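You operate a simulated robot arm through the tools that you are given. There is no shell and no other tool. Be economical: measure what you need, move in short steps, check, and stop when the job is done.

You run a simulated robot arm. Do the job below in one go: nothing can be reset, and whatever is moved stays where it is left.

Task
Wind the bell, slide the alarm on, turn its knob till it rings, then slide it off.
Fine: stop the bell before it runs down.

It is judged by the outcome, as a careful person would: the job done as asked, and still so three seconds after it is handed in. It fails if anything else is knocked over, pushed out of place, dropped, spilled or broken.

Robot
A 7-joint arm with a two-finger parallel gripper, fixed in place. Base frame: the origin is at the foot of the arm, x ahead of it, y to its left, z up; the work surface is at about z = 0.8. Lengths are in m, angles in rad, forces in N, time in s.
With the tool pointing down near the work surface it reaches from about 0.24 to 0.68 m from the base axis. Its first joint turns from -1.152 to 1.152 rad. Payload 2.4 kg.
Tool frame: the origin (TCP) lies between the finger pads and is the grasp point; the fingertips stand 0.03 m ahead of it; z points along the fingers, y is the line along which they close. The gripper opens to 0.094 m. The fingers are 0.028 m wide and 0.01 m thick; the gripper's body (0.05 by 0.096 m) begins 0.055 m behind the TCP.
Orientation is that of the tool frame in the base frame, as [roll, pitch, yaw] about the fixed x, y, z axes, in that order (R = Rz(yaw) Ry(pitch) Rx(roll)). With the fingers straight down and closing along the base's y, the tool's x points along the base's -x, its y along +y and its z along -z.

Tools
- The arm moves only by the tool send_rows. Its argument "moves" is a list of rows, each an object of numbers (a shift or turn left out is 0, a gripper value left out holds the last): "dx", "dy", "dz": the shift along the tool's x, y, z in units of 25 mm (1.0 is 25 mm); "rx", "ry", "rz": the turn, a rotation vector about the tool's x, y, z in units of 8 degrees (1.0 is 8 degrees); "hand": the gripper command, from -1 (fully open) to 1 (shut), values between in proportion. In form: [{"dx": .., "dy": .., "dz": .., "rx": .., "ry": .., "rz": .., "hand": ..}, ...]. A call has 1 to 8 rows; each row shifts and turns the commanded pose from where the row before left it, along the tool's axes as they then stand. A call with a number of a shift or a turn outside -1 to 1 is refused whole. Each row takes 0.2 s and may step no farther than 0.05 m and 0.15 rad from the row before; otherwise, or with a gripper value out of range, the whole call is refused. Where a pose cannot be reached the arm comes as near as it can. A force on the tool above 40 N (or 10 N above the force at the start of the call, whichever is more), or a blocked arm, ends the call early, and 0.2 s more pass. Each finger travels about 0.153 m/s and halts on what it meets, pressing with about 32 N; the grip force reading is that of the motor and also rises with nothing between the fingers. The clock runs only during rows and for 0.2 s after the last one: add rows that do not move to give the fingers time. The reply holds the time, the measured pose of the TCP, the force on the tool along the base axes, the opening and the grip force, in the units named above and with some noise, and new pictures: "show" is both (left out), scene, wrist or none.
- Cameras (640 x 400 px; columns grow to the right, rows downward): "scene" is fixed at [0.0357, 0.475, 1.4662]; the picture's right is [-0.65, -0.76, 0.00], its down [-0.39, 0.34, -0.86] and it looks along [0.65, -0.56, -0.52] (base axes); focal length 332 px, centre (320, 200). "wrist" rides on the gripper at [0.076, 0.014, -0.102] in the tool frame; the picture's right is [-0.18, 0.98, 0.00], its down [-0.75, -0.14, -0.64] and it looks along [-0.63, -0.12, 0.77] (tool axes); focal length 243 px, centre (320, 200). There is no depth. A picture from a camera that has moved, and an enlarged one, comes with that camera's place and axes in the base frame and with its lens. The place of the scene camera against the robot may be out by one fixed shift of up to 0.025 m in any direction.
- inspect(camera, box): a new picture of the part [left, top, right, bottom] of that camera's present view, enlarged. It takes no simulated time.
- job_done(): hands the job in; it is judged then, once.

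Work in short steps. Places have to be worked out from the pictures, the camera data and where the tool is seen: move nearer, look again, correct. Check each grasp and each placing, and mend what went wrong. You have 120 turns and 200 pictures in all, those below and enlarged ones among them. Open the gripper and draw the arm clear of the work before you hand the job in, unless the task says otherwise; then end with one line.

The tools are called after ">>>" by a JSON object that holds its "op" and its "data". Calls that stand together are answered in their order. send_rows: Moves the arm, as the interface text tells. Its arguments: {"type":"object","properties":{"moves":{"type":"array","items":{"type":"object","properties":{"dx":{"type":"number"},"dy":{"type":"number"},"dz":{"type":"number"},"rx":{"type":"number"},"ry":{"type":"number"},"rz":{"type":"number"},"hand":{"type":"number"}}}},"show":{"type":"string","enum":["both","scene","wrist","none"]}},"required":["moves"]} The other tools are called the same way: inspect (camera, box) takes an enlarged picture of a part of a camera's view; job_done () hands the job in.

At the start:

```text
clock: 0.0
position: [0.3105, 0.2147, 1.2541]
tcp_rot: [3.141, 0.001, 3.141]
ft_force: [-0.3, -0.1, 0.0]
width: 0.0939
gripper_force: 0.0
```

scene: 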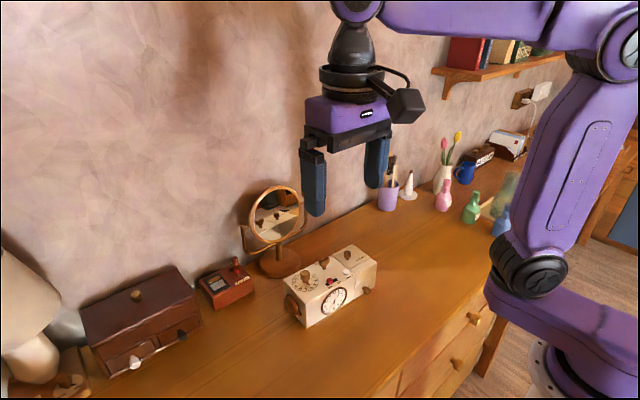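
wrist: 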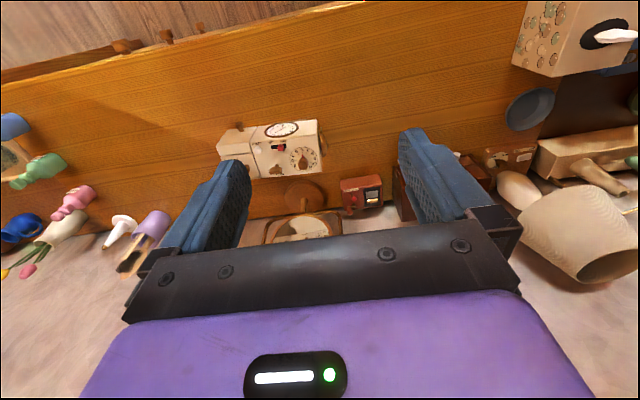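

I'll enlarge the clock in both views to see its controls.

>>> {"op": "inspect", "data": {"camera": "scene", "box": [260, 230, 400, 340]}}

>>> {"op": "inspect", "data": {"camera": "wrist", "box": [200, 100, 400, 225]}}

>>> {"op": "inspect", "data": {"camera": "scene", "box": [180, 240, 280, 320]}}

```text
3.64 times, centred on (330, 285) of scene
camera zoom: at [0.0357, 0.475, 1.4662], right [-0.65, -0.76, 0.0], down [-0.39, 0.34, -0.86], along [0.65, -0.56, -0.52], focal length 1209 px, centre (284, -109)
```

zoom: 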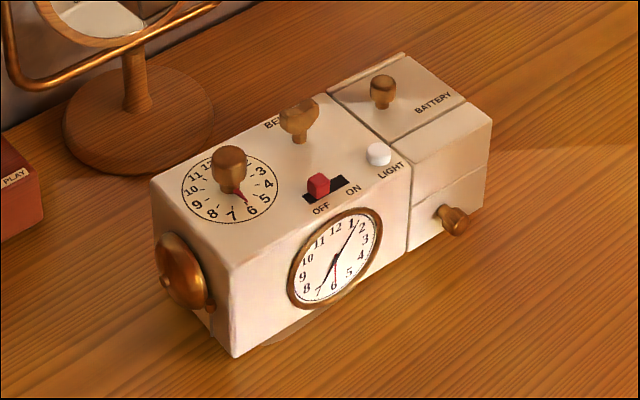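

```text
3.20 times, centred on (300, 162) of wrist
camera zoom: at [0.2333, 0.2289, 1.357], right [0.18, 0.98, 0.0], down [0.75, -0.14, 0.64], along [0.63, -0.12, -0.77], focal length 776 px, centre (384, 320)
```

zoom: 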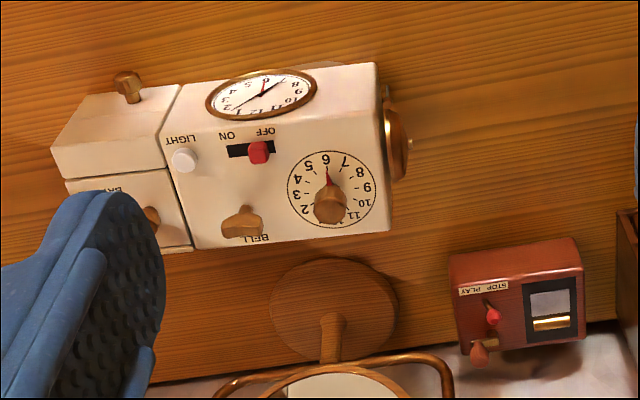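

```text
5.00 times, centred on (230, 280) of scene
camera zoom: at [0.0357, 0.475, 1.4662], right [-0.65, -0.76, 0.0], down [-0.39, 0.34, -0.86], along [0.65, -0.56, -0.52], focal length 1662 px, centre (770, -200)
```

zoom: 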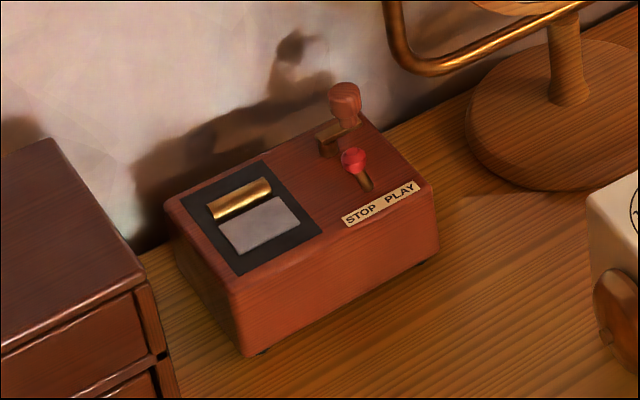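

The clock box has a winged BELL key at the back of its top, an OFF/ON slide (now OFF) and an alarm dial knob pointing at about 6:30. My first estimate puts the key near (0.446, 0.11, 0.98), so I'll move closer for a second wrist view.

>>> {"op": "send_rows", "data": {"moves": [{"dy": -1, "dz": 0.8, "dx": -0.2}, {"dy": -1, "dz": 0.8, "dx": -0.2}, {"dy": -1, "dz": 0.8, "dx": -0.2}, {"dy": -1, "dz": 0.8, "dx": -0.2}, {"dy": -0.2}, {}]}}

>>> {"op": "inspect", "data": {"camera": "wrist", "box": [160, 60, 480, 260]}}

```text
clock: 1.4
position: [0.3279, 0.1085, 1.1736]
tcp_rot: [-3.14, 0.001, 3.141]
ft_force: [0.3, 1.1, 0.9]
width: 0.0942
gripper_force: 0.1
camera wrist: at [0.2533, 0.1238, 1.2753], right [0.18, 0.98, 0.0], down [0.75, -0.14, 0.64], along [0.63, -0.12, -0.77], focal length 243 px, centre (320, 200)
```

scene: 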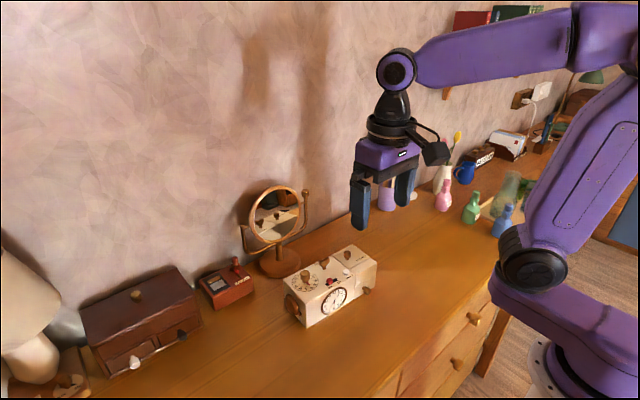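
wrist: 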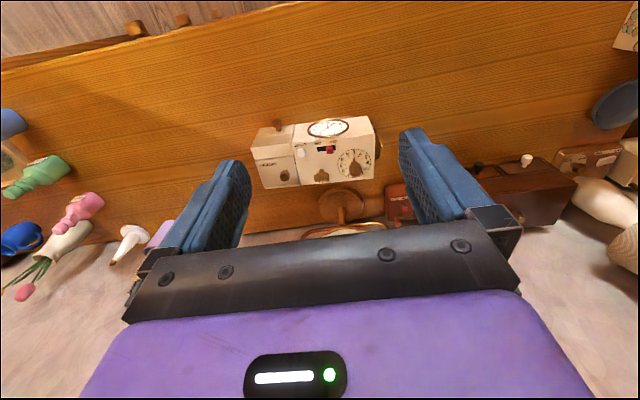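

```text
2.00 times, centred on (320, 160) of wrist
camera zoom: at [0.2533, 0.1238, 1.2753], right [0.18, 0.98, 0.0], down [0.75, -0.14, 0.64], along [0.63, -0.12, -0.77], focal length 485 px, centre (320, 280)
```

zoom: 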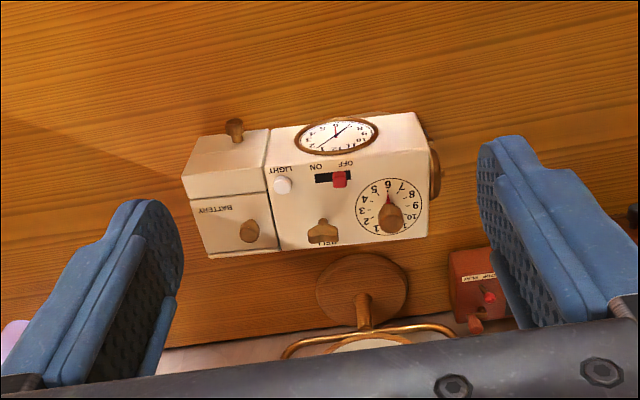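

Two wrist views put the key near (0.505, 0.078, 0.895). I'll move closer and lower to get exact places and directions for the controls.

>>> {"op": "send_rows", "data": {"moves": [{"dy": -0.3, "dz": 1, "dx": -0.4}, {"dy": -0.3, "dz": 1, "dx": -0.4}, {"dy": -0.3, "dz": 1, "dx": -0.4}, {"dz": 1, "dx": -0.4}, {"dz": 0.4}, {}], "show": "none"}}

>>> {"op": "inspect", "data": {"camera": "wrist", "box": [160, 60, 480, 260]}}

```text
clock: 2.8
position: [0.3693, 0.0865, 1.0639]
tcp_rot: [3.14, 0.0, 3.14]
ft_force: [0.6, 0.9, -0.1]
width: 0.094
gripper_force: 0.1
```

```text
2.00 times, centred on (320, 160) of wrist
camera zoom: at [0.2933, 0.1014, 1.1664], right [0.18, 0.98, 0.0], down [0.75, -0.14, 0.64], along [0.63, -0.12, -0.77], focal length 485 px, centre (320, 280)
```

zoom: 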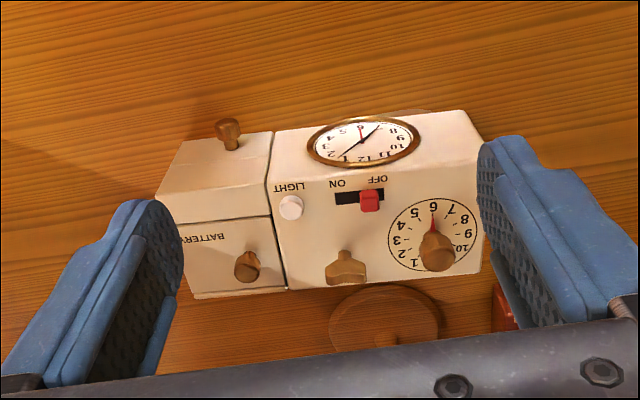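

Estimates: key (0.50, 0.081, 0.90), knob (0.496, 0.143), slide cap (0.462, 0.103). The clock reads about 7:07 and the alarm is near 6. The key's wing lies along y, so I'll turn the tool 90° counter-clockwise to close along x, and move over the key.

>>> {"op": "send_rows", "data": {"moves": [{"rz": -1, "dx": -0.7}, {"rz": -1, "dx": -0.7}, {"rz": -1, "dx": -0.7}, {"rz": -1, "dx": -0.7}, {"rz": -1, "dx": -0.7}, {"rz": -1, "dx": -0.7}, {"rz": -1}, {"rz": -1}], "show": "none"}}

>>> {"op": "send_rows", "data": {"moves": [{"rz": -1}, {"rz": -1}, {"rz": -1}, {"rz": -0.25}, {}], "show": "both"}}

```text
clock: 4.6
position: [0.4652, 0.1221, 1.0654]
tcp_rot: [3.142, 0.002, -2.022]
ft_force: [0.0, 0.4, 0.5]
width: 0.0938
gripper_force: 0.0
```

```text
clock: 5.8
position: [0.4652, 0.1209, 1.0645]
tcp_rot: [3.141, 0.002, -1.567]
ft_force: [0.0, -0.1, 0.1]
width: 0.0941
gripper_force: 0.1
camera wrist: at [0.4515, 0.0458, 1.1668], right [-0.98, 0.18, 0.0], down [0.14, 0.75, 0.64], along [0.12, 0.63, -0.77], focal length 243 px, centre (320, 200)
```

scene: 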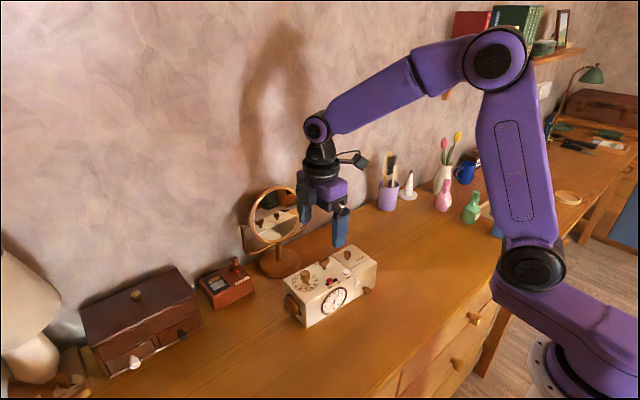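
wrist: 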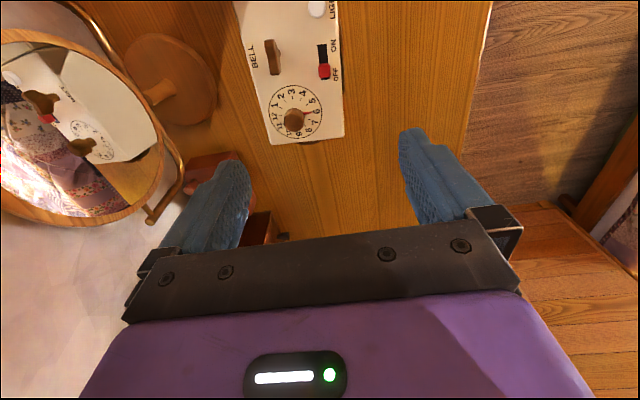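

The new view confirms the key at about (0.502, 0.079) and the knob at (0.499, 0.144). I'll narrow the fingers to 0.04 and come down to z≈0.96 above the key.

>>> {"op": "send_rows", "data": {"moves": [{"dx": 0.85, "dy": -0.75, "hand": 0.15}, {"dx": 0.83, "dy": -0.73}, {"dz": 1}, {"dz": 1}, {"dz": 1}, {"dz": 1}, {"dz": 0.2}, {}]}}

>>> {"op": "inspect", "data": {"camera": "scene", "box": [260, 220, 400, 310]}}

>>> {"op": "inspect", "data": {"camera": "wrist", "box": [200, 0, 440, 150]}}

```text
clock: 7.6
position: [0.5037, 0.0801, 0.96]
tcp_rot: [-3.141, 0.001, -1.571]
ft_force: [-0.1, 0.7, -0.2]
width: 0.0399
gripper_force: 0.0
camera wrist: at [0.4886, 0.0047, 1.0613], right [-0.98, 0.18, 0.0], down [0.14, 0.75, 0.64], along [0.12, 0.63, -0.77], focal length 243 px, centre (320, 200)
```

scene: 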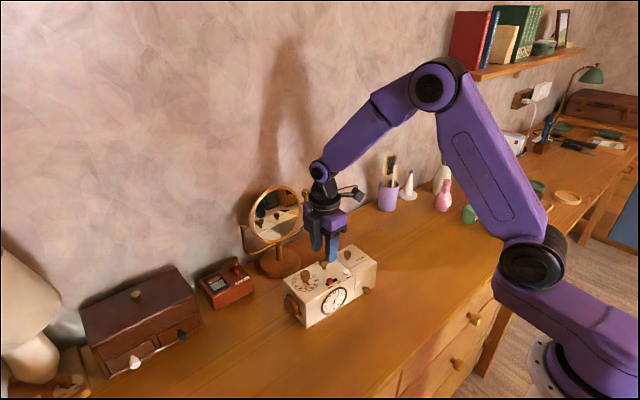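
wrist: 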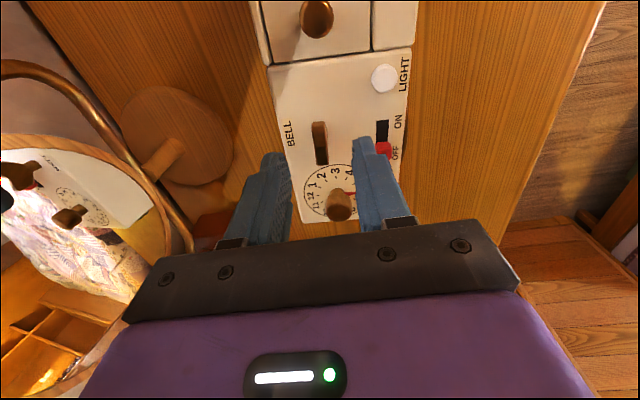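

```text
4.44 times, centred on (330, 265) of scene
camera zoom: at [0.0357, 0.475, 1.4662], right [-0.65, -0.76, 0.0], down [-0.39, 0.34, -0.86], along [0.65, -0.56, -0.52], focal length 1477 px, centre (276, -89)
```

zoom: 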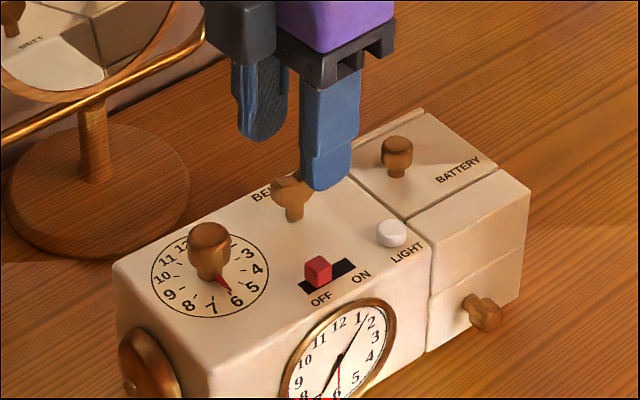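

```text
2.67 times, centred on (320, 75) of wrist
camera zoom: at [0.4886, 0.0047, 1.0613], right [-0.98, 0.18, 0.0], down [0.14, 0.75, 0.64], along [0.12, 0.63, -0.77], focal length 647 px, centre (320, 533)
```

zoom: 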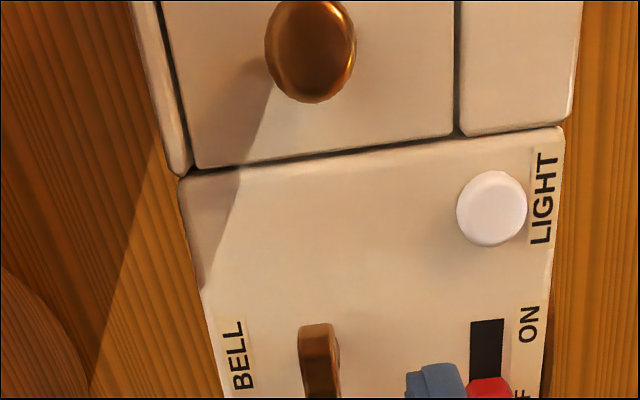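

The key is centred between the fingers. I'll come down so the fingertips stand about 0.88, then close on the wing.

>>> {"op": "send_rows", "data": {"moves": [{"dz": 0.7}, {"dz": 0.7}, {"dz": 0.5}, {}], "show": "none"}}

>>> {"op": "inspect", "data": {"camera": "scene", "box": [260, 220, 400, 310]}}

>>> {"op": "inspect", "data": {"camera": "wrist", "box": [200, 80, 440, 230]}}

```text
clock: 8.4
position: [0.5037, 0.0805, 0.9181]
tcp_rot: [-3.136, -0.001, -1.569]
ft_force: [-3.8, -2.3, 11.5]
width: 0.0424
gripper_force: 2.1
stopped in row 4: the force on the tool passed its limit (the readings are from after the stop); the commanded pose is now the measured one
```

```text
4.44 times, centred on (330, 265) of scene
camera zoom: at [0.0354, 0.475, 1.4662], right [-0.65, -0.76, 0.0], down [-0.39, 0.34, -0.86], along [0.65, -0.56, -0.52], focal length 1477 px, centre (276, -89)
```

zoom: 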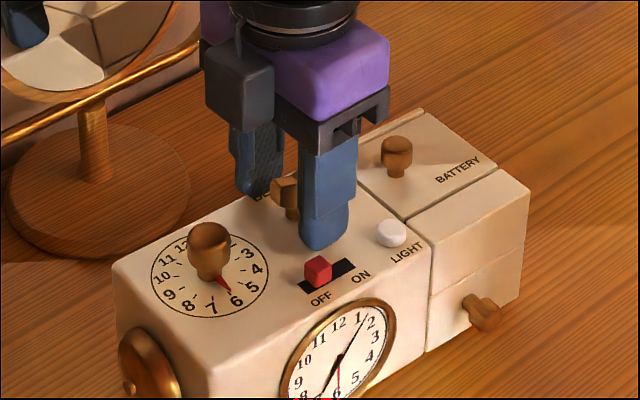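

```text
2.67 times, centred on (320, 155) of wrist
camera zoom: at [0.4892, 0.0051, 1.0201], right [-0.98, 0.18, 0.0], down [0.14, 0.75, 0.64], along [0.12, 0.63, -0.77], focal length 647 px, centre (320, 320)
```

zoom: 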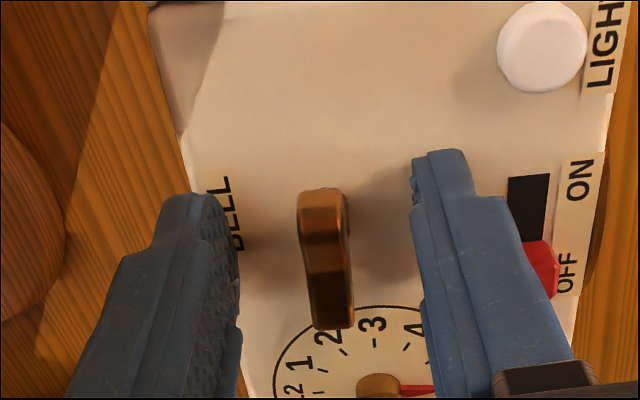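

The tips touched the clock top, so it is at about z = 0.888. I'll rise 5 mm and close on the wing.

>>> {"op": "send_rows", "data": {"moves": [{"dz": -0.25}, {"hand": 1}, {}, {}], "show": "none"}}

>>> {"op": "inspect", "data": {"camera": "wrist", "box": [200, 80, 440, 230]}}

>>> {"op": "inspect", "data": {"camera": "scene", "box": [260, 220, 400, 310]}}

```text
clock: 9.4
position: [0.5037, 0.0811, 0.9236]
tcp_rot: [-3.136, 0.002, -1.572]
ft_force: [-6.0, -2.7, 9.1]
width: 0.0094
gripper_force: 32.0
```

```text
2.67 times, centred on (320, 155) of wrist
camera zoom: at [0.4894, 0.0051, 1.0258], right [-0.98, 0.19, -0.01], down [0.14, 0.75, 0.64], along [0.12, 0.63, -0.77], focal length 647 px, centre (320, 320)
```

zoom: 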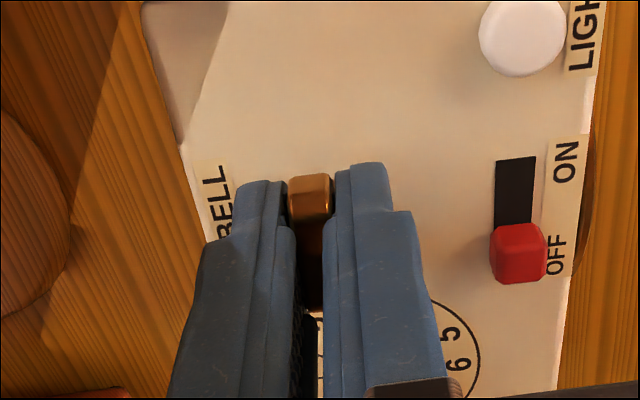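

```text
4.44 times, centred on (330, 265) of scene
camera zoom: at [0.0354, 0.4749, 1.4663], right [-0.65, -0.76, 0.0], down [-0.39, 0.34, -0.86], along [0.65, -0.56, -0.52], focal length 1477 px, centre (276, -89)
```

zoom: 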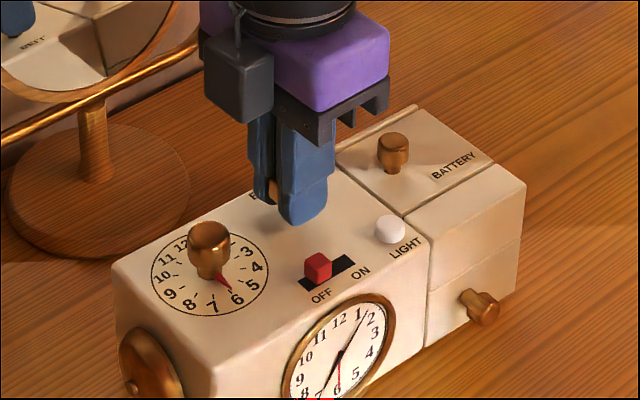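

The wing is gripped (9.4 mm). I'll turn clockwise in small steps and watch force and movement.

>>> {"op": "send_rows", "data": {"moves": [{"rz": 1}, {"rz": 1}, {"rz": 1}, {}], "show": "none"}}

>>> {"op": "inspect", "data": {"camera": "scene", "box": [260, 220, 400, 310]}}

```text
clock: 10.4
position: [0.5055, 0.0802, 0.9241]
tcp_rot: [-3.137, 0.003, -1.993]
ft_force: [2.2, -2.8, 0.0]
width: 0.0092
gripper_force: 31.7
```

```text
4.44 times, centred on (330, 265) of scene
camera zoom: at [0.0358, 0.4749, 1.4662], right [-0.65, -0.76, 0.0], down [-0.39, 0.34, -0.86], along [0.65, -0.56, -0.52], focal length 1477 px, centre (276, -89)
```

zoom: 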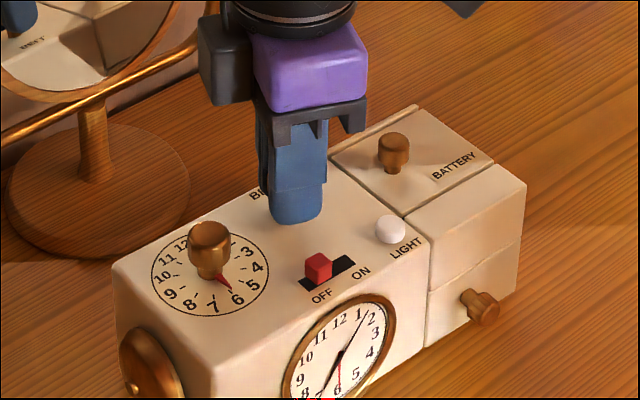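

The key turns and the box stays put, so I'll continue clockwise.

>>> {"op": "send_rows", "data": {"moves": [{"rz": 1}, {"rz": 1}, {"rz": 1}, {"rz": 1}, {"rz": 1}, {"rz": 1}, {"rz": 1}, {"rz": 1}], "show": "none"}}

>>> {"op": "send_rows", "data": {"moves": [{"rz": 1}, {"rz": 1}, {"rz": 1}, {"rz": 1}, {"rz": 1}, {"rz": 1}], "show": "both"}}

```text
clock: 12.2
position: [0.5044, 0.0802, 0.924]
tcp_rot: [3.14, 0.007, -3.11]
ft_force: [3.5, -9.0, 8.0]
width: 0.0093
gripper_force: 32.5
```

```text
clock: 13.6
position: [0.5047, 0.0805, 0.9244]
tcp_rot: [3.138, 0.002, 2.335]
ft_force: [-2.3, -9.1, 8.1]
width: 0.0093
gripper_force: 32.3
camera wrist: at [0.4613, 0.1456, 1.0258], right [0.84, 0.55, 0.0], down [0.42, -0.64, 0.64], along [0.35, -0.54, -0.77], focal length 243 px, centre (320, 200)
```

scene: 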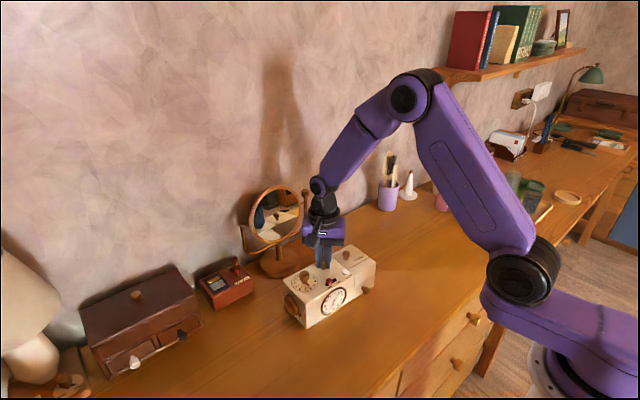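
wrist: 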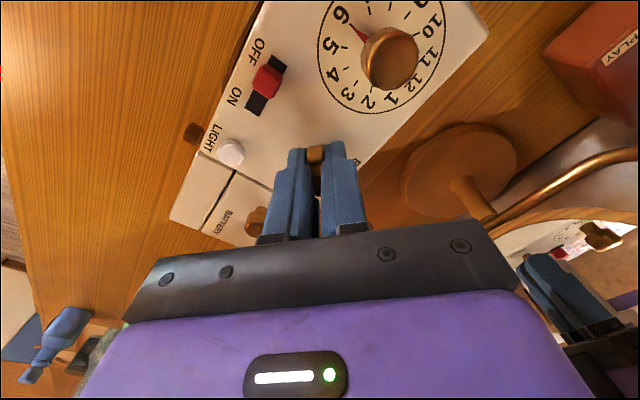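

The key is following cleanly. I'll keep turning.

>>> {"op": "send_rows", "data": {"moves": [{"rz": 1}, {"rz": 1}, {"rz": 1}, {"rz": 1}, {"rz": 1}, {"rz": 1}, {"rz": 1}, {"rz": 1}], "show": "none"}}

>>> {"op": "inspect", "data": {"camera": "scene", "box": [260, 220, 400, 310]}}

```text
clock: 15.4
position: [0.5045, 0.0804, 0.9245]
tcp_rot: [3.139, -0.004, 1.219]
ft_force: [-7.9, -3.2, 11.4]
width: 0.0092
gripper_force: 31.9
```

```text
4.44 times, centred on (330, 265) of scene
camera zoom: at [0.0353, 0.4749, 1.4663], right [-0.65, -0.76, 0.0], down [-0.39, 0.34, -0.86], along [0.65, -0.56, -0.52], focal length 1477 px, centre (276, -89)
```

zoom: 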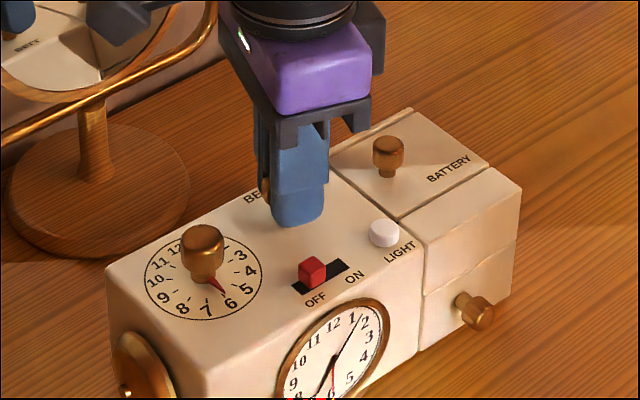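

The box has slipped about 3 mm because my grip is slightly off the key's axis. Otherwise the key is turning well, about 200° so far. I'll turn a few more steps and check for a joint limit.

>>> {"op": "send_rows", "data": {"moves": [{"rz": 1}, {"rz": 1}, {"rz": 1}, {"rz": 1}, {"rz": 1}, {"rz": 1}, {"rz": 1}, {"rz": 1}], "show": "none"}}

>>> {"op": "inspect", "data": {"camera": "scene", "box": [260, 220, 400, 310]}}

>>> {"op": "inspect", "data": {"camera": "wrist", "box": [200, 60, 440, 210]}}

```text
clock: 17.2
position: [0.504, 0.0784, 0.9238]
tcp_rot: [3.141, -0.006, 0.096]
ft_force: [-1.4, -4.0, 2.8]
width: 0.0092
gripper_force: 32.1
```

```text
4.44 times, centred on (330, 265) of scene
camera zoom: at [0.0358, 0.4747, 1.4663], right [-0.65, -0.76, 0.0], down [-0.39, 0.34, -0.86], along [0.65, -0.56, -0.52], focal length 1477 px, centre (276, -89)
```

zoom: 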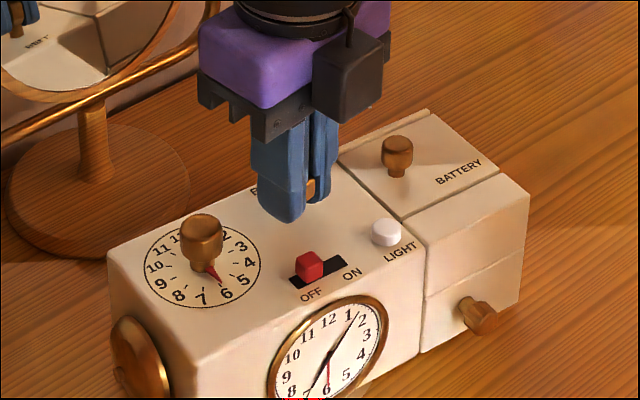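

```text
2.67 times, centred on (320, 135) of wrist
camera zoom: at [0.5809, 0.0718, 1.0264], right [-0.09, -1.0, 0.0], down [-0.77, 0.07, 0.64], along [-0.63, 0.06, -0.77], focal length 647 px, centre (320, 373)
```

zoom: 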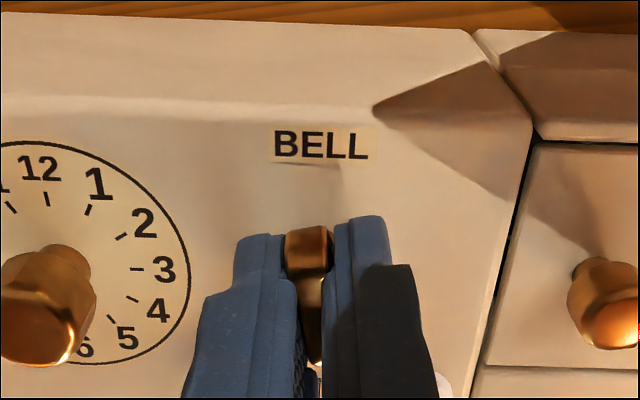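

I've turned about 264° now, and the box is starting to rotate slightly as the torque rises. I'll release and see whether the key holds.

>>> {"op": "send_rows", "data": {"moves": [{"hand": 0.15}, {}], "show": "none"}}

>>> {"op": "inspect", "data": {"camera": "scene", "box": [260, 220, 400, 310]}}

>>> {"op": "inspect", "data": {"camera": "wrist", "box": [160, 10, 480, 210]}}

```text
clock: 17.8
position: [0.504, 0.0812, 0.9245]
tcp_rot: [-3.142, -0.006, 0.105]
ft_force: [0.7, 0.5, 0.2]
width: 0.0402
gripper_force: 0.1
```

```text
4.44 times, centred on (330, 265) of scene
camera zoom: at [0.0357, 0.475, 1.4662], right [-0.65, -0.76, 0.0], down [-0.39, 0.34, -0.86], along [0.65, -0.56, -0.52], focal length 1477 px, centre (276, -89)
```

zoom: 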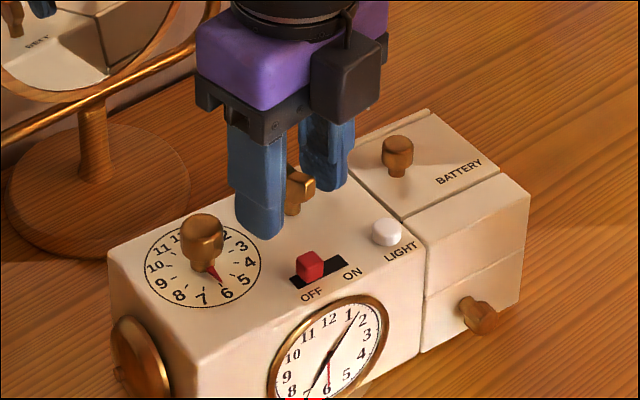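

```text
2.00 times, centred on (320, 110) of wrist
camera zoom: at [0.5805, 0.0745, 1.0263], right [-0.08, -1.0, 0.0], down [-0.77, 0.06, 0.64], along [-0.64, 0.05, -0.77], focal length 485 px, centre (320, 380)
```

zoom: 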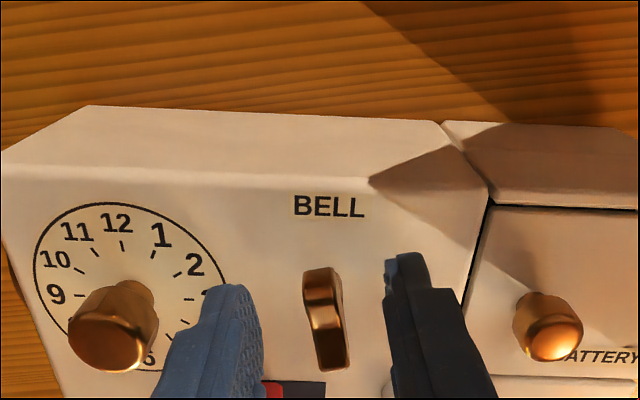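

The key holds its position, so it is ratcheted. I'll lift, rotate back 180°, re-centre at about (0.507, 0.0785), and give it another half turn.

>>> {"op": "send_rows", "data": {"moves": [{"dz": -1}, {"dz": -0.3, "dx": 0.11, "dy": 0.13}, {"rz": -1}, {"rz": -1}, {"rz": -1}, {"rz": -1}, {"rz": -1}, {"rz": -1}], "show": "none"}}

>>> {"op": "send_rows", "data": {"moves": [{"rz": -1}, {"rz": -1}, {"rz": -1}, {"rz": -1}, {"rz": -1}, {"rz": -1}, {"rz": -1}, {"rz": -1}], "show": "none"}}

>>> {"op": "send_rows", "data": {"moves": [{"rz": -1}, {"rz": -1}, {"rz": -1}, {"rz": -1}, {"rz": -1}, {"rz": -1}, {"rz": -1}, {"rz": -1}], "show": "both"}}

>>> {"op": "inspect", "data": {"camera": "wrist", "box": [160, 10, 480, 210]}}

```text
clock: 19.6
position: [0.5065, 0.079, 0.9567]
tcp_rot: [3.138, -0.003, 0.946]
ft_force: [0.2, 1.4, 0.1]
width: 0.0401
gripper_force: 0.0
```

```text
clock: 21.4
position: [0.5081, 0.0784, 0.9557]
tcp_rot: [3.136, 0.001, 2.061]
ft_force: [-0.4, 0.4, -0.7]
width: 0.0398
gripper_force: 0.1
```

```text
clock: 23.2
position: [0.5069, 0.0783, 0.9564]
tcp_rot: [3.139, 0.007, -3.103]
ft_force: [0.3, -0.3, 0.3]
width: 0.0398
gripper_force: 0.0
camera wrist: at [0.4298, 0.09, 1.0578], right [0.15, 0.99, 0.0], down [0.75, -0.11, 0.65], along [0.64, -0.09, -0.76], focal length 243 px, centre (320, 200)
```

scene: 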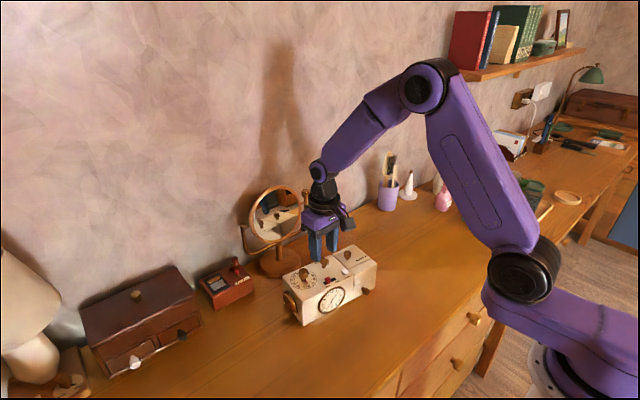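
wrist: 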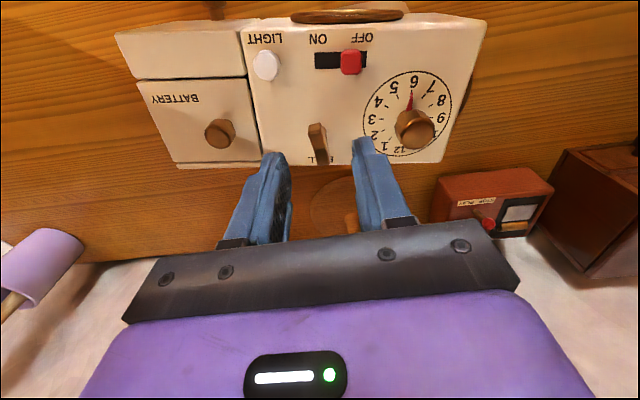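

```text
2.00 times, centred on (320, 110) of wrist
camera zoom: at [0.4298, 0.09, 1.0578], right [0.15, 0.99, 0.0], down [0.75, -0.11, 0.65], along [0.64, -0.09, -0.76], focal length 485 px, centre (320, 380)
```

zoom: 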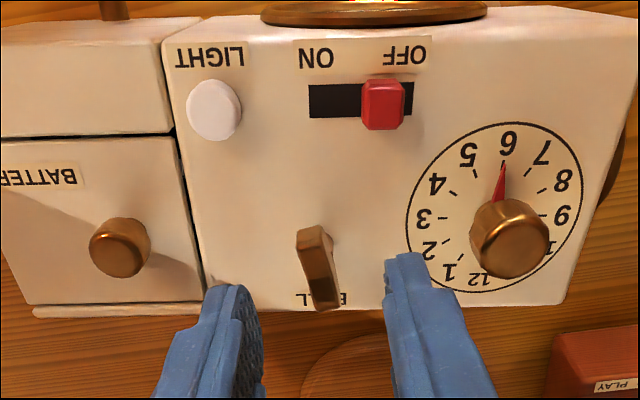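

The view gives key centre (0.508, 0.0785), slide cap (0.461, 0.104), and red pointer at 6. I'll align, come down and grip the key again.

>>> {"op": "send_rows", "data": {"moves": [{"rz": -0.5, "dx": -0.04}, {"dz": 0.7}, {"dz": 0.65}, {}, {"hand": 1}, {}, {}], "show": "none"}}

>>> {"op": "inspect", "data": {"camera": "wrist", "box": [160, 60, 480, 260]}}

>>> {"op": "inspect", "data": {"camera": "scene", "box": [260, 220, 400, 310]}}

```text
clock: 24.8
position: [0.5093, 0.0786, 0.9233]
tcp_rot: [3.14, 0.009, -3.036]
ft_force: [-4.8, 2.6, 30.1]
width: 0.0092
gripper_force: 31.7
```

```text
2.00 times, centred on (320, 160) of wrist
camera zoom: at [0.4306, 0.0851, 1.0252], right [0.08, 1.0, 0.0], down [0.76, -0.06, 0.65], along [0.65, -0.05, -0.76], focal length 485 px, centre (320, 280)
```

zoom: 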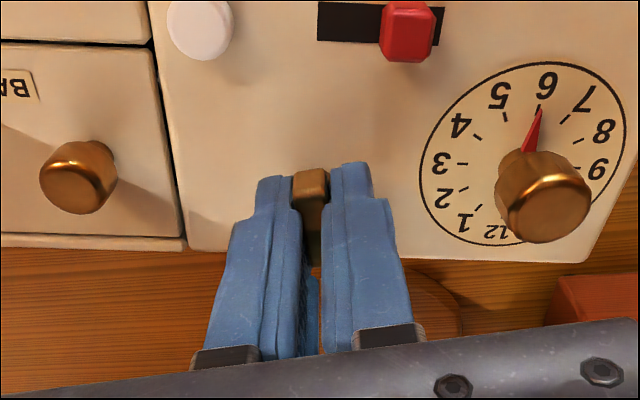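

```text
4.44 times, centred on (330, 265) of scene
camera zoom: at [0.0351, 0.475, 1.4662], right [-0.65, -0.76, 0.0], down [-0.39, 0.34, -0.86], along [0.65, -0.56, -0.52], focal length 1477 px, centre (276, -89)
```

zoom: 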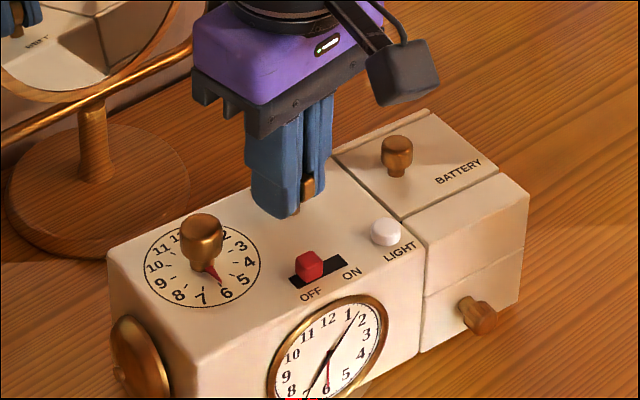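

Gripped. The tool is pressing down with about 30 N, so I'll ease off slightly and keep winding.

>>> {"op": "send_rows", "data": {"moves": [{"dz": -0.06}, {"rz": 1}, {"rz": 1}, {"rz": 1}, {"rz": 1}, {"rz": 1}], "show": "none"}}

>>> {"op": "inspect", "data": {"camera": "scene", "box": [260, 220, 400, 310]}}

```text
clock: 26.2
position: [0.5075, 0.0778, 0.9234]
tcp_rot: [3.14, 0.001, 2.542]
ft_force: [2.4, -3.3, -0.8]
width: 0.0092
gripper_force: 32.0
```

```text
4.44 times, centred on (330, 265) of scene
camera zoom: at [0.0359, 0.475, 1.4662], right [-0.65, -0.76, 0.0], down [-0.39, 0.34, -0.86], along [0.65, -0.56, -0.52], focal length 1477 px, centre (276, -89)
```

zoom: 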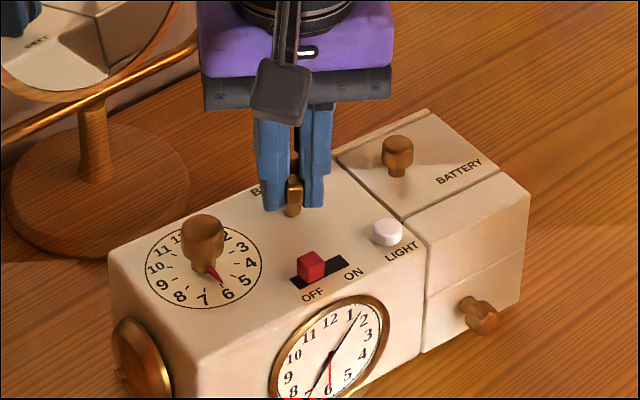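

The box is steady and the key is turning, so I'll continue.

>>> {"op": "send_rows", "data": {"moves": [{"rz": 1}, {"rz": 1}, {"rz": 1}, {"rz": 1}, {"rz": 1}, {"rz": 1}, {"rz": 1}, {"rz": 1}], "show": "none"}}

>>> {"op": "send_rows", "data": {"moves": [{"rz": 1}, {"rz": 1}, {"rz": 1}, {"rz": 1}, {"rz": 1}, {"rz": 1}, {"rz": 1}], "show": "none"}}

>>> {"op": "inspect", "data": {"camera": "scene", "box": [260, 220, 400, 310]}}

```text
clock: 28.0
position: [0.5085, 0.0771, 0.9233]
tcp_rot: [3.136, -0.004, 1.427]
ft_force: [0.6, 0.6, 0.5]
width: 0.0092
gripper_force: 31.7
```

```text
clock: 29.6
position: [0.509, 0.0779, 0.9244]
tcp_rot: [3.141, -0.005, 0.45]
ft_force: [-0.8, -2.3, 0.5]
width: 0.0093
gripper_force: 32.1
```

```text
4.44 times, centred on (330, 265) of scene
camera zoom: at [0.0359, 0.475, 1.4662], right [-0.65, -0.76, 0.0], down [-0.39, 0.34, -0.86], along [0.65, -0.56, -0.52], focal length 1477 px, centre (276, -89)
```

zoom: 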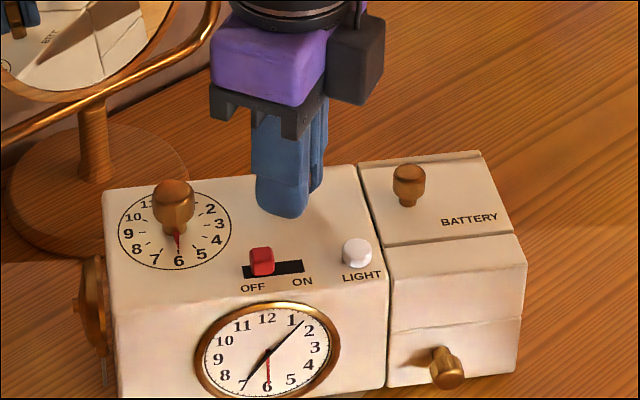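

The box itself turned about 25° with the key, so the key has reached its stop and the bell is fully wound. I'll turn back by the same amount to bring the clock to its old heading, checking as I go.

>>> {"op": "send_rows", "data": {"moves": [{"rz": -1}, {"rz": -1}, {}], "show": "none"}}

>>> {"op": "inspect", "data": {"camera": "scene", "box": [260, 220, 400, 310]}}

```text
clock: 30.4
position: [0.5078, 0.0785, 0.9249]
tcp_rot: [3.14, -0.005, 0.734]
ft_force: [-1.6, 1.7, 0.4]
width: 0.0091
gripper_force: 32.3
```

```text
4.44 times, centred on (330, 265) of scene
camera zoom: at [0.0358, 0.4751, 1.4662], right [-0.65, -0.76, 0.0], down [-0.39, 0.34, -0.86], along [0.65, -0.56, -0.52], focal length 1477 px, centre (276, -89)
```

zoom: 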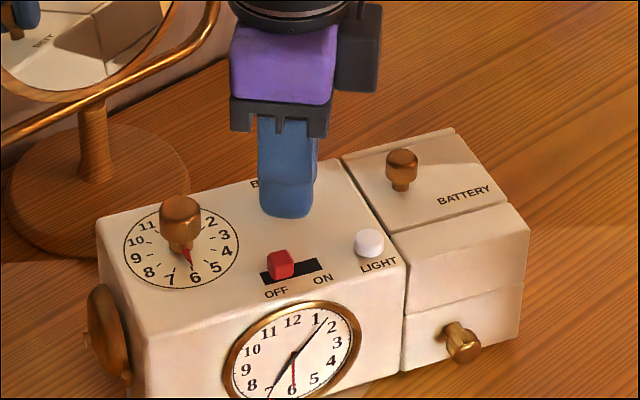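

The box follows back. I'll turn a little more to finish restoring it.

>>> {"op": "send_rows", "data": {"moves": [{"rz": -1}, {"rz": -0.4}, {}], "show": "none"}}

>>> {"op": "inspect", "data": {"camera": "scene", "box": [260, 220, 400, 310]}}

```text
clock: 31.2
position: [0.5081, 0.079, 0.9239]
tcp_rot: [3.14, -0.004, 0.93]
ft_force: [-3.2, 1.5, -0.1]
width: 0.0095
gripper_force: 32.0
```

```text
4.44 times, centred on (330, 265) of scene
camera zoom: at [0.0357, 0.4751, 1.4662], right [-0.65, -0.76, 0.0], down [-0.39, 0.34, -0.86], along [0.65, -0.56, -0.52], focal length 1477 px, centre (276, -89)
```

zoom: 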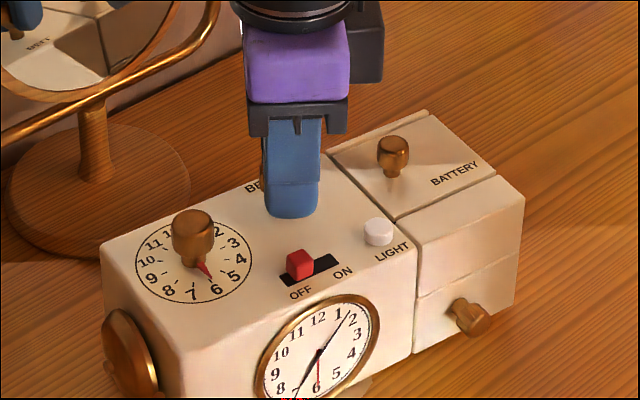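

The clock is close to its old heading and the bell is wound to its stop. I'll release, lift, and turn the tool so it closes along y for the slide.

>>> {"op": "send_rows", "data": {"moves": [{"hand": 0.15}, {}, {"dz": -1}, {"dz": -0.6}, {"rz": -1}, {"rz": -1}, {"rz": -1}, {"rz": -1}], "show": "none"}}

>>> {"op": "send_rows", "data": {"moves": [{"rz": -1}, {"rz": -1}, {"rz": -1}, {"rz": -1}, {"rz": -1}, {"rz": -1}, {"rz": -1}, {"rz": -1}], "show": "none"}}

>>> {"op": "send_rows", "data": {"moves": [{"rz": -1}, {"rz": -1}, {"rz": -1}, {"rz": -0.8}, {}], "show": "both"}}

>>> {"op": "inspect", "data": {"camera": "wrist", "box": [160, 0, 480, 200]}}

```text
clock: 33.0
position: [0.5078, 0.0787, 0.9651]
tcp_rot: [3.136, -0.002, 1.491]
ft_force: [-0.6, 0.2, -0.8]
width: 0.0399
gripper_force: 0.2
```

```text
clock: 34.8
position: [0.5065, 0.077, 0.9636]
tcp_rot: [3.139, 0.005, 2.604]
ft_force: [0.6, 0.0, -1.0]
width: 0.0402
gripper_force: 0.0
```

```text
clock: 36.0
position: [0.5085, 0.0778, 0.9645]
tcp_rot: [3.141, 0.005, 3.138]
ft_force: [-0.2, -1.0, -0.9]
width: 0.0398
gripper_force: 0.0
camera wrist: at [0.4316, 0.0931, 1.0659], right [0.19, 0.98, 0.0], down [0.75, -0.15, 0.65], along [0.63, -0.12, -0.76], focal length 243 px, centre (320, 200)
```

scene: 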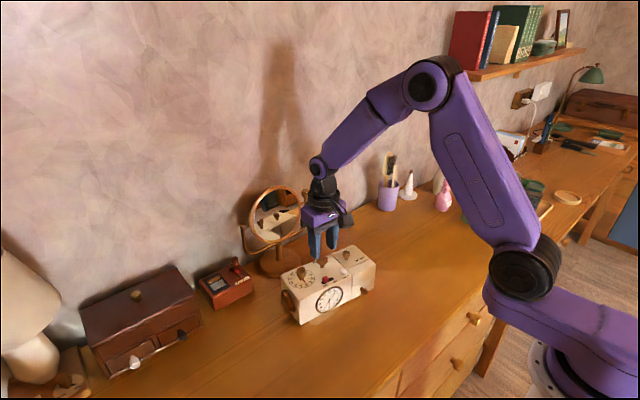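
wrist: 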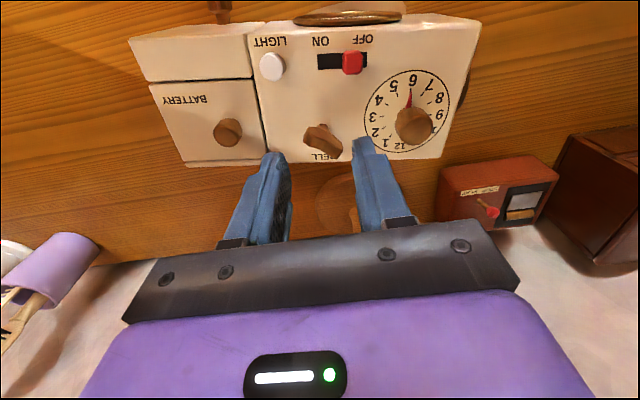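

```text
2.00 times, centred on (320, 100) of wrist
camera zoom: at [0.4316, 0.0931, 1.0659], right [0.19, 0.98, 0.0], down [0.75, -0.15, 0.65], along [0.63, -0.12, -0.76], focal length 485 px, centre (320, 400)
```

zoom: 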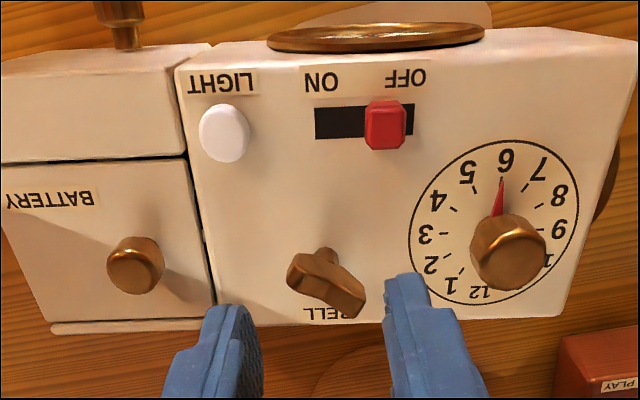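

Now the slide cap is at about (0.467, 0.107), and the clock is angled about 0.16 rad. I'll move over the cap, align with the clock and look before descending.

>>> {"op": "send_rows", "data": {"moves": [{"dx": 0.83, "dy": 0.58, "rz": 0.57}, {}, {}], "show": "none"}}

>>> {"op": "send_rows", "data": {"moves": [{"dx": 0.83, "dy": 0.52, "rz": 0.57, "hand": 0.3}, {"dz": 0.6}, {}], "show": "none"}}

>>> {"op": "inspect", "data": {"camera": "wrist", "box": [160, 60, 480, 260]}}

>>> {"op": "inspect", "data": {"camera": "scene", "box": [260, 220, 400, 310]}}

```text
clock: 36.8
position: [0.4869, 0.0936, 0.9646]
tcp_rot: [3.14, 0.005, 3.054]
ft_force: [0.5, -0.3, -0.4]
width: 0.04
gripper_force: 0.0
```

```text
clock: 37.6
position: [0.4671, 0.1069, 0.9494]
tcp_rot: [3.139, 0.007, 2.976]
ft_force: [0.6, 0.2, 0.2]
width: 0.0329
gripper_force: 0.0
```

```text
2.00 times, centred on (320, 160) of wrist
camera zoom: at [0.3957, 0.1339, 1.0512], right [0.34, 0.94, 0.0], down [0.72, -0.27, 0.65], along [0.61, -0.22, -0.76], focal length 485 px, centre (320, 280)
```

zoom: 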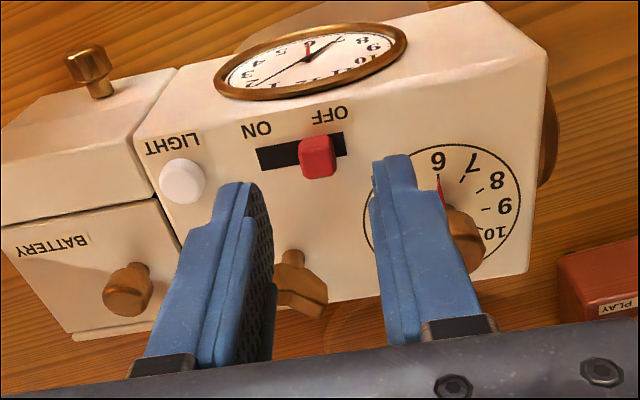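

```text
4.44 times, centred on (330, 265) of scene
camera zoom: at [0.0357, 0.475, 1.4662], right [-0.65, -0.76, 0.0], down [-0.39, 0.34, -0.86], along [0.65, -0.56, -0.52], focal length 1477 px, centre (276, -89)
```

zoom: 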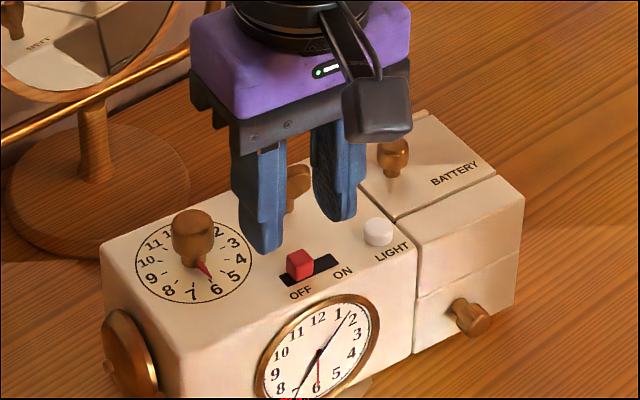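

The cap is between the fingers. I'll come down to about z = 0.921 and close on it.

>>> {"op": "send_rows", "data": {"moves": [{"dx": 0.1, "dz": 0.6}, {"dz": 0.55}, {"hand": 1}, {}], "show": "none"}}

>>> {"op": "inspect", "data": {"camera": "wrist", "box": [160, 60, 480, 260]}}

>>> {"op": "inspect", "data": {"camera": "scene", "box": [260, 220, 400, 310]}}

```text
clock: 38.6
position: [0.4651, 0.1076, 0.9207]
tcp_rot: [3.14, 0.007, 2.975]
ft_force: [-1.7, 0.4, 4.1]
width: 0.0109
gripper_force: 31.9
```

```text
2.00 times, centred on (320, 160) of wrist
camera zoom: at [0.392, 0.1342, 1.0223], right [0.34, 0.94, 0.0], down [0.72, -0.26, 0.65], along [0.61, -0.22, -0.76], focal length 485 px, centre (320, 280)
```

zoom: 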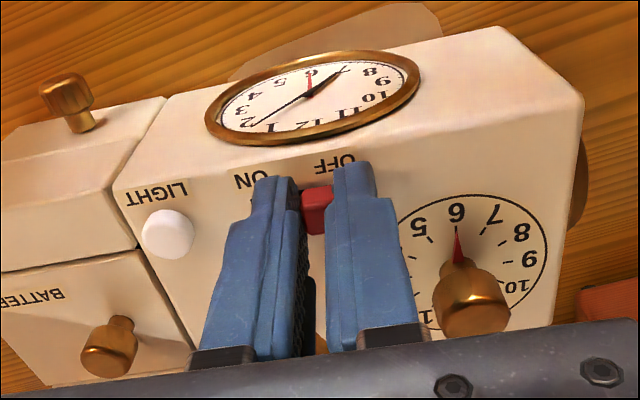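

```text
4.44 times, centred on (330, 265) of scene
camera zoom: at [0.0356, 0.475, 1.4662], right [-0.65, -0.76, 0.0], down [-0.39, 0.34, -0.86], along [0.65, -0.56, -0.52], focal length 1477 px, centre (276, -89)
```

zoom: 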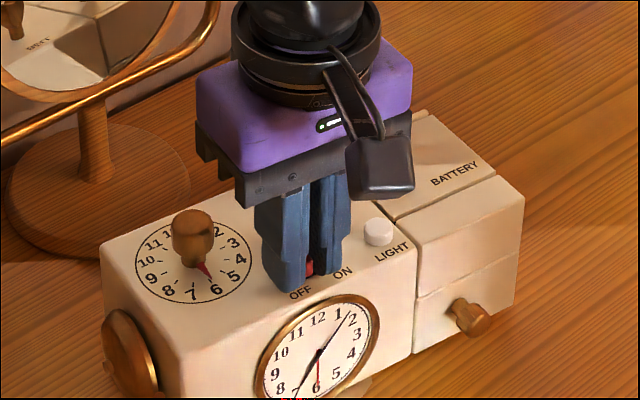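

Cap gripped. I'll slide it 15 mm toward ON, which is −y along the clock.

>>> {"op": "send_rows", "data": {"moves": [{"dy": -0.2}, {"dy": -0.2}, {"dy": -0.2}, {}], "show": "none"}}

>>> {"op": "inspect", "data": {"camera": "wrist", "box": [160, 60, 480, 260]}}

>>> {"op": "inspect", "data": {"camera": "scene", "box": [260, 220, 400, 310]}}

```text
clock: 39.6
position: [0.4628, 0.0924, 0.9203]
tcp_rot: [3.14, 0.005, 2.975]
ft_force: [-0.8, 5.7, 0.4]
width: 0.0108
gripper_force: 32.3
```

```text
2.00 times, centred on (320, 160) of wrist
camera zoom: at [0.3902, 0.1201, 1.0223], right [0.34, 0.94, 0.0], down [0.72, -0.26, 0.65], along [0.61, -0.22, -0.76], focal length 485 px, centre (320, 280)
```

zoom: 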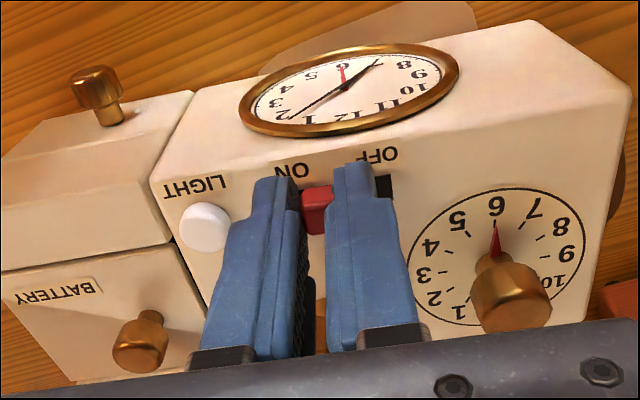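

```text
4.44 times, centred on (330, 265) of scene
camera zoom: at [0.0358, 0.4752, 1.4662], right [-0.65, -0.76, 0.0], down [-0.39, 0.34, -0.86], along [0.65, -0.56, -0.52], focal length 1477 px, centre (276, -89)
```

zoom: 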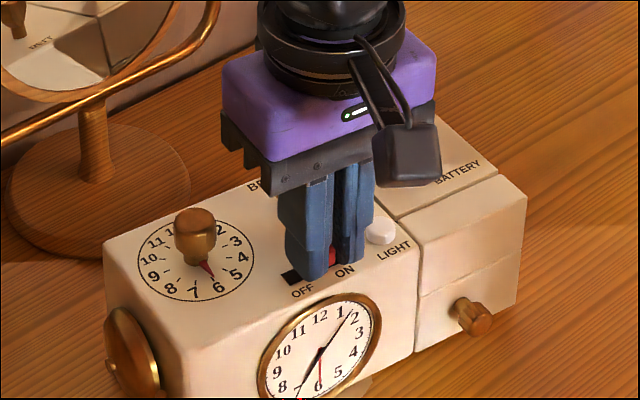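

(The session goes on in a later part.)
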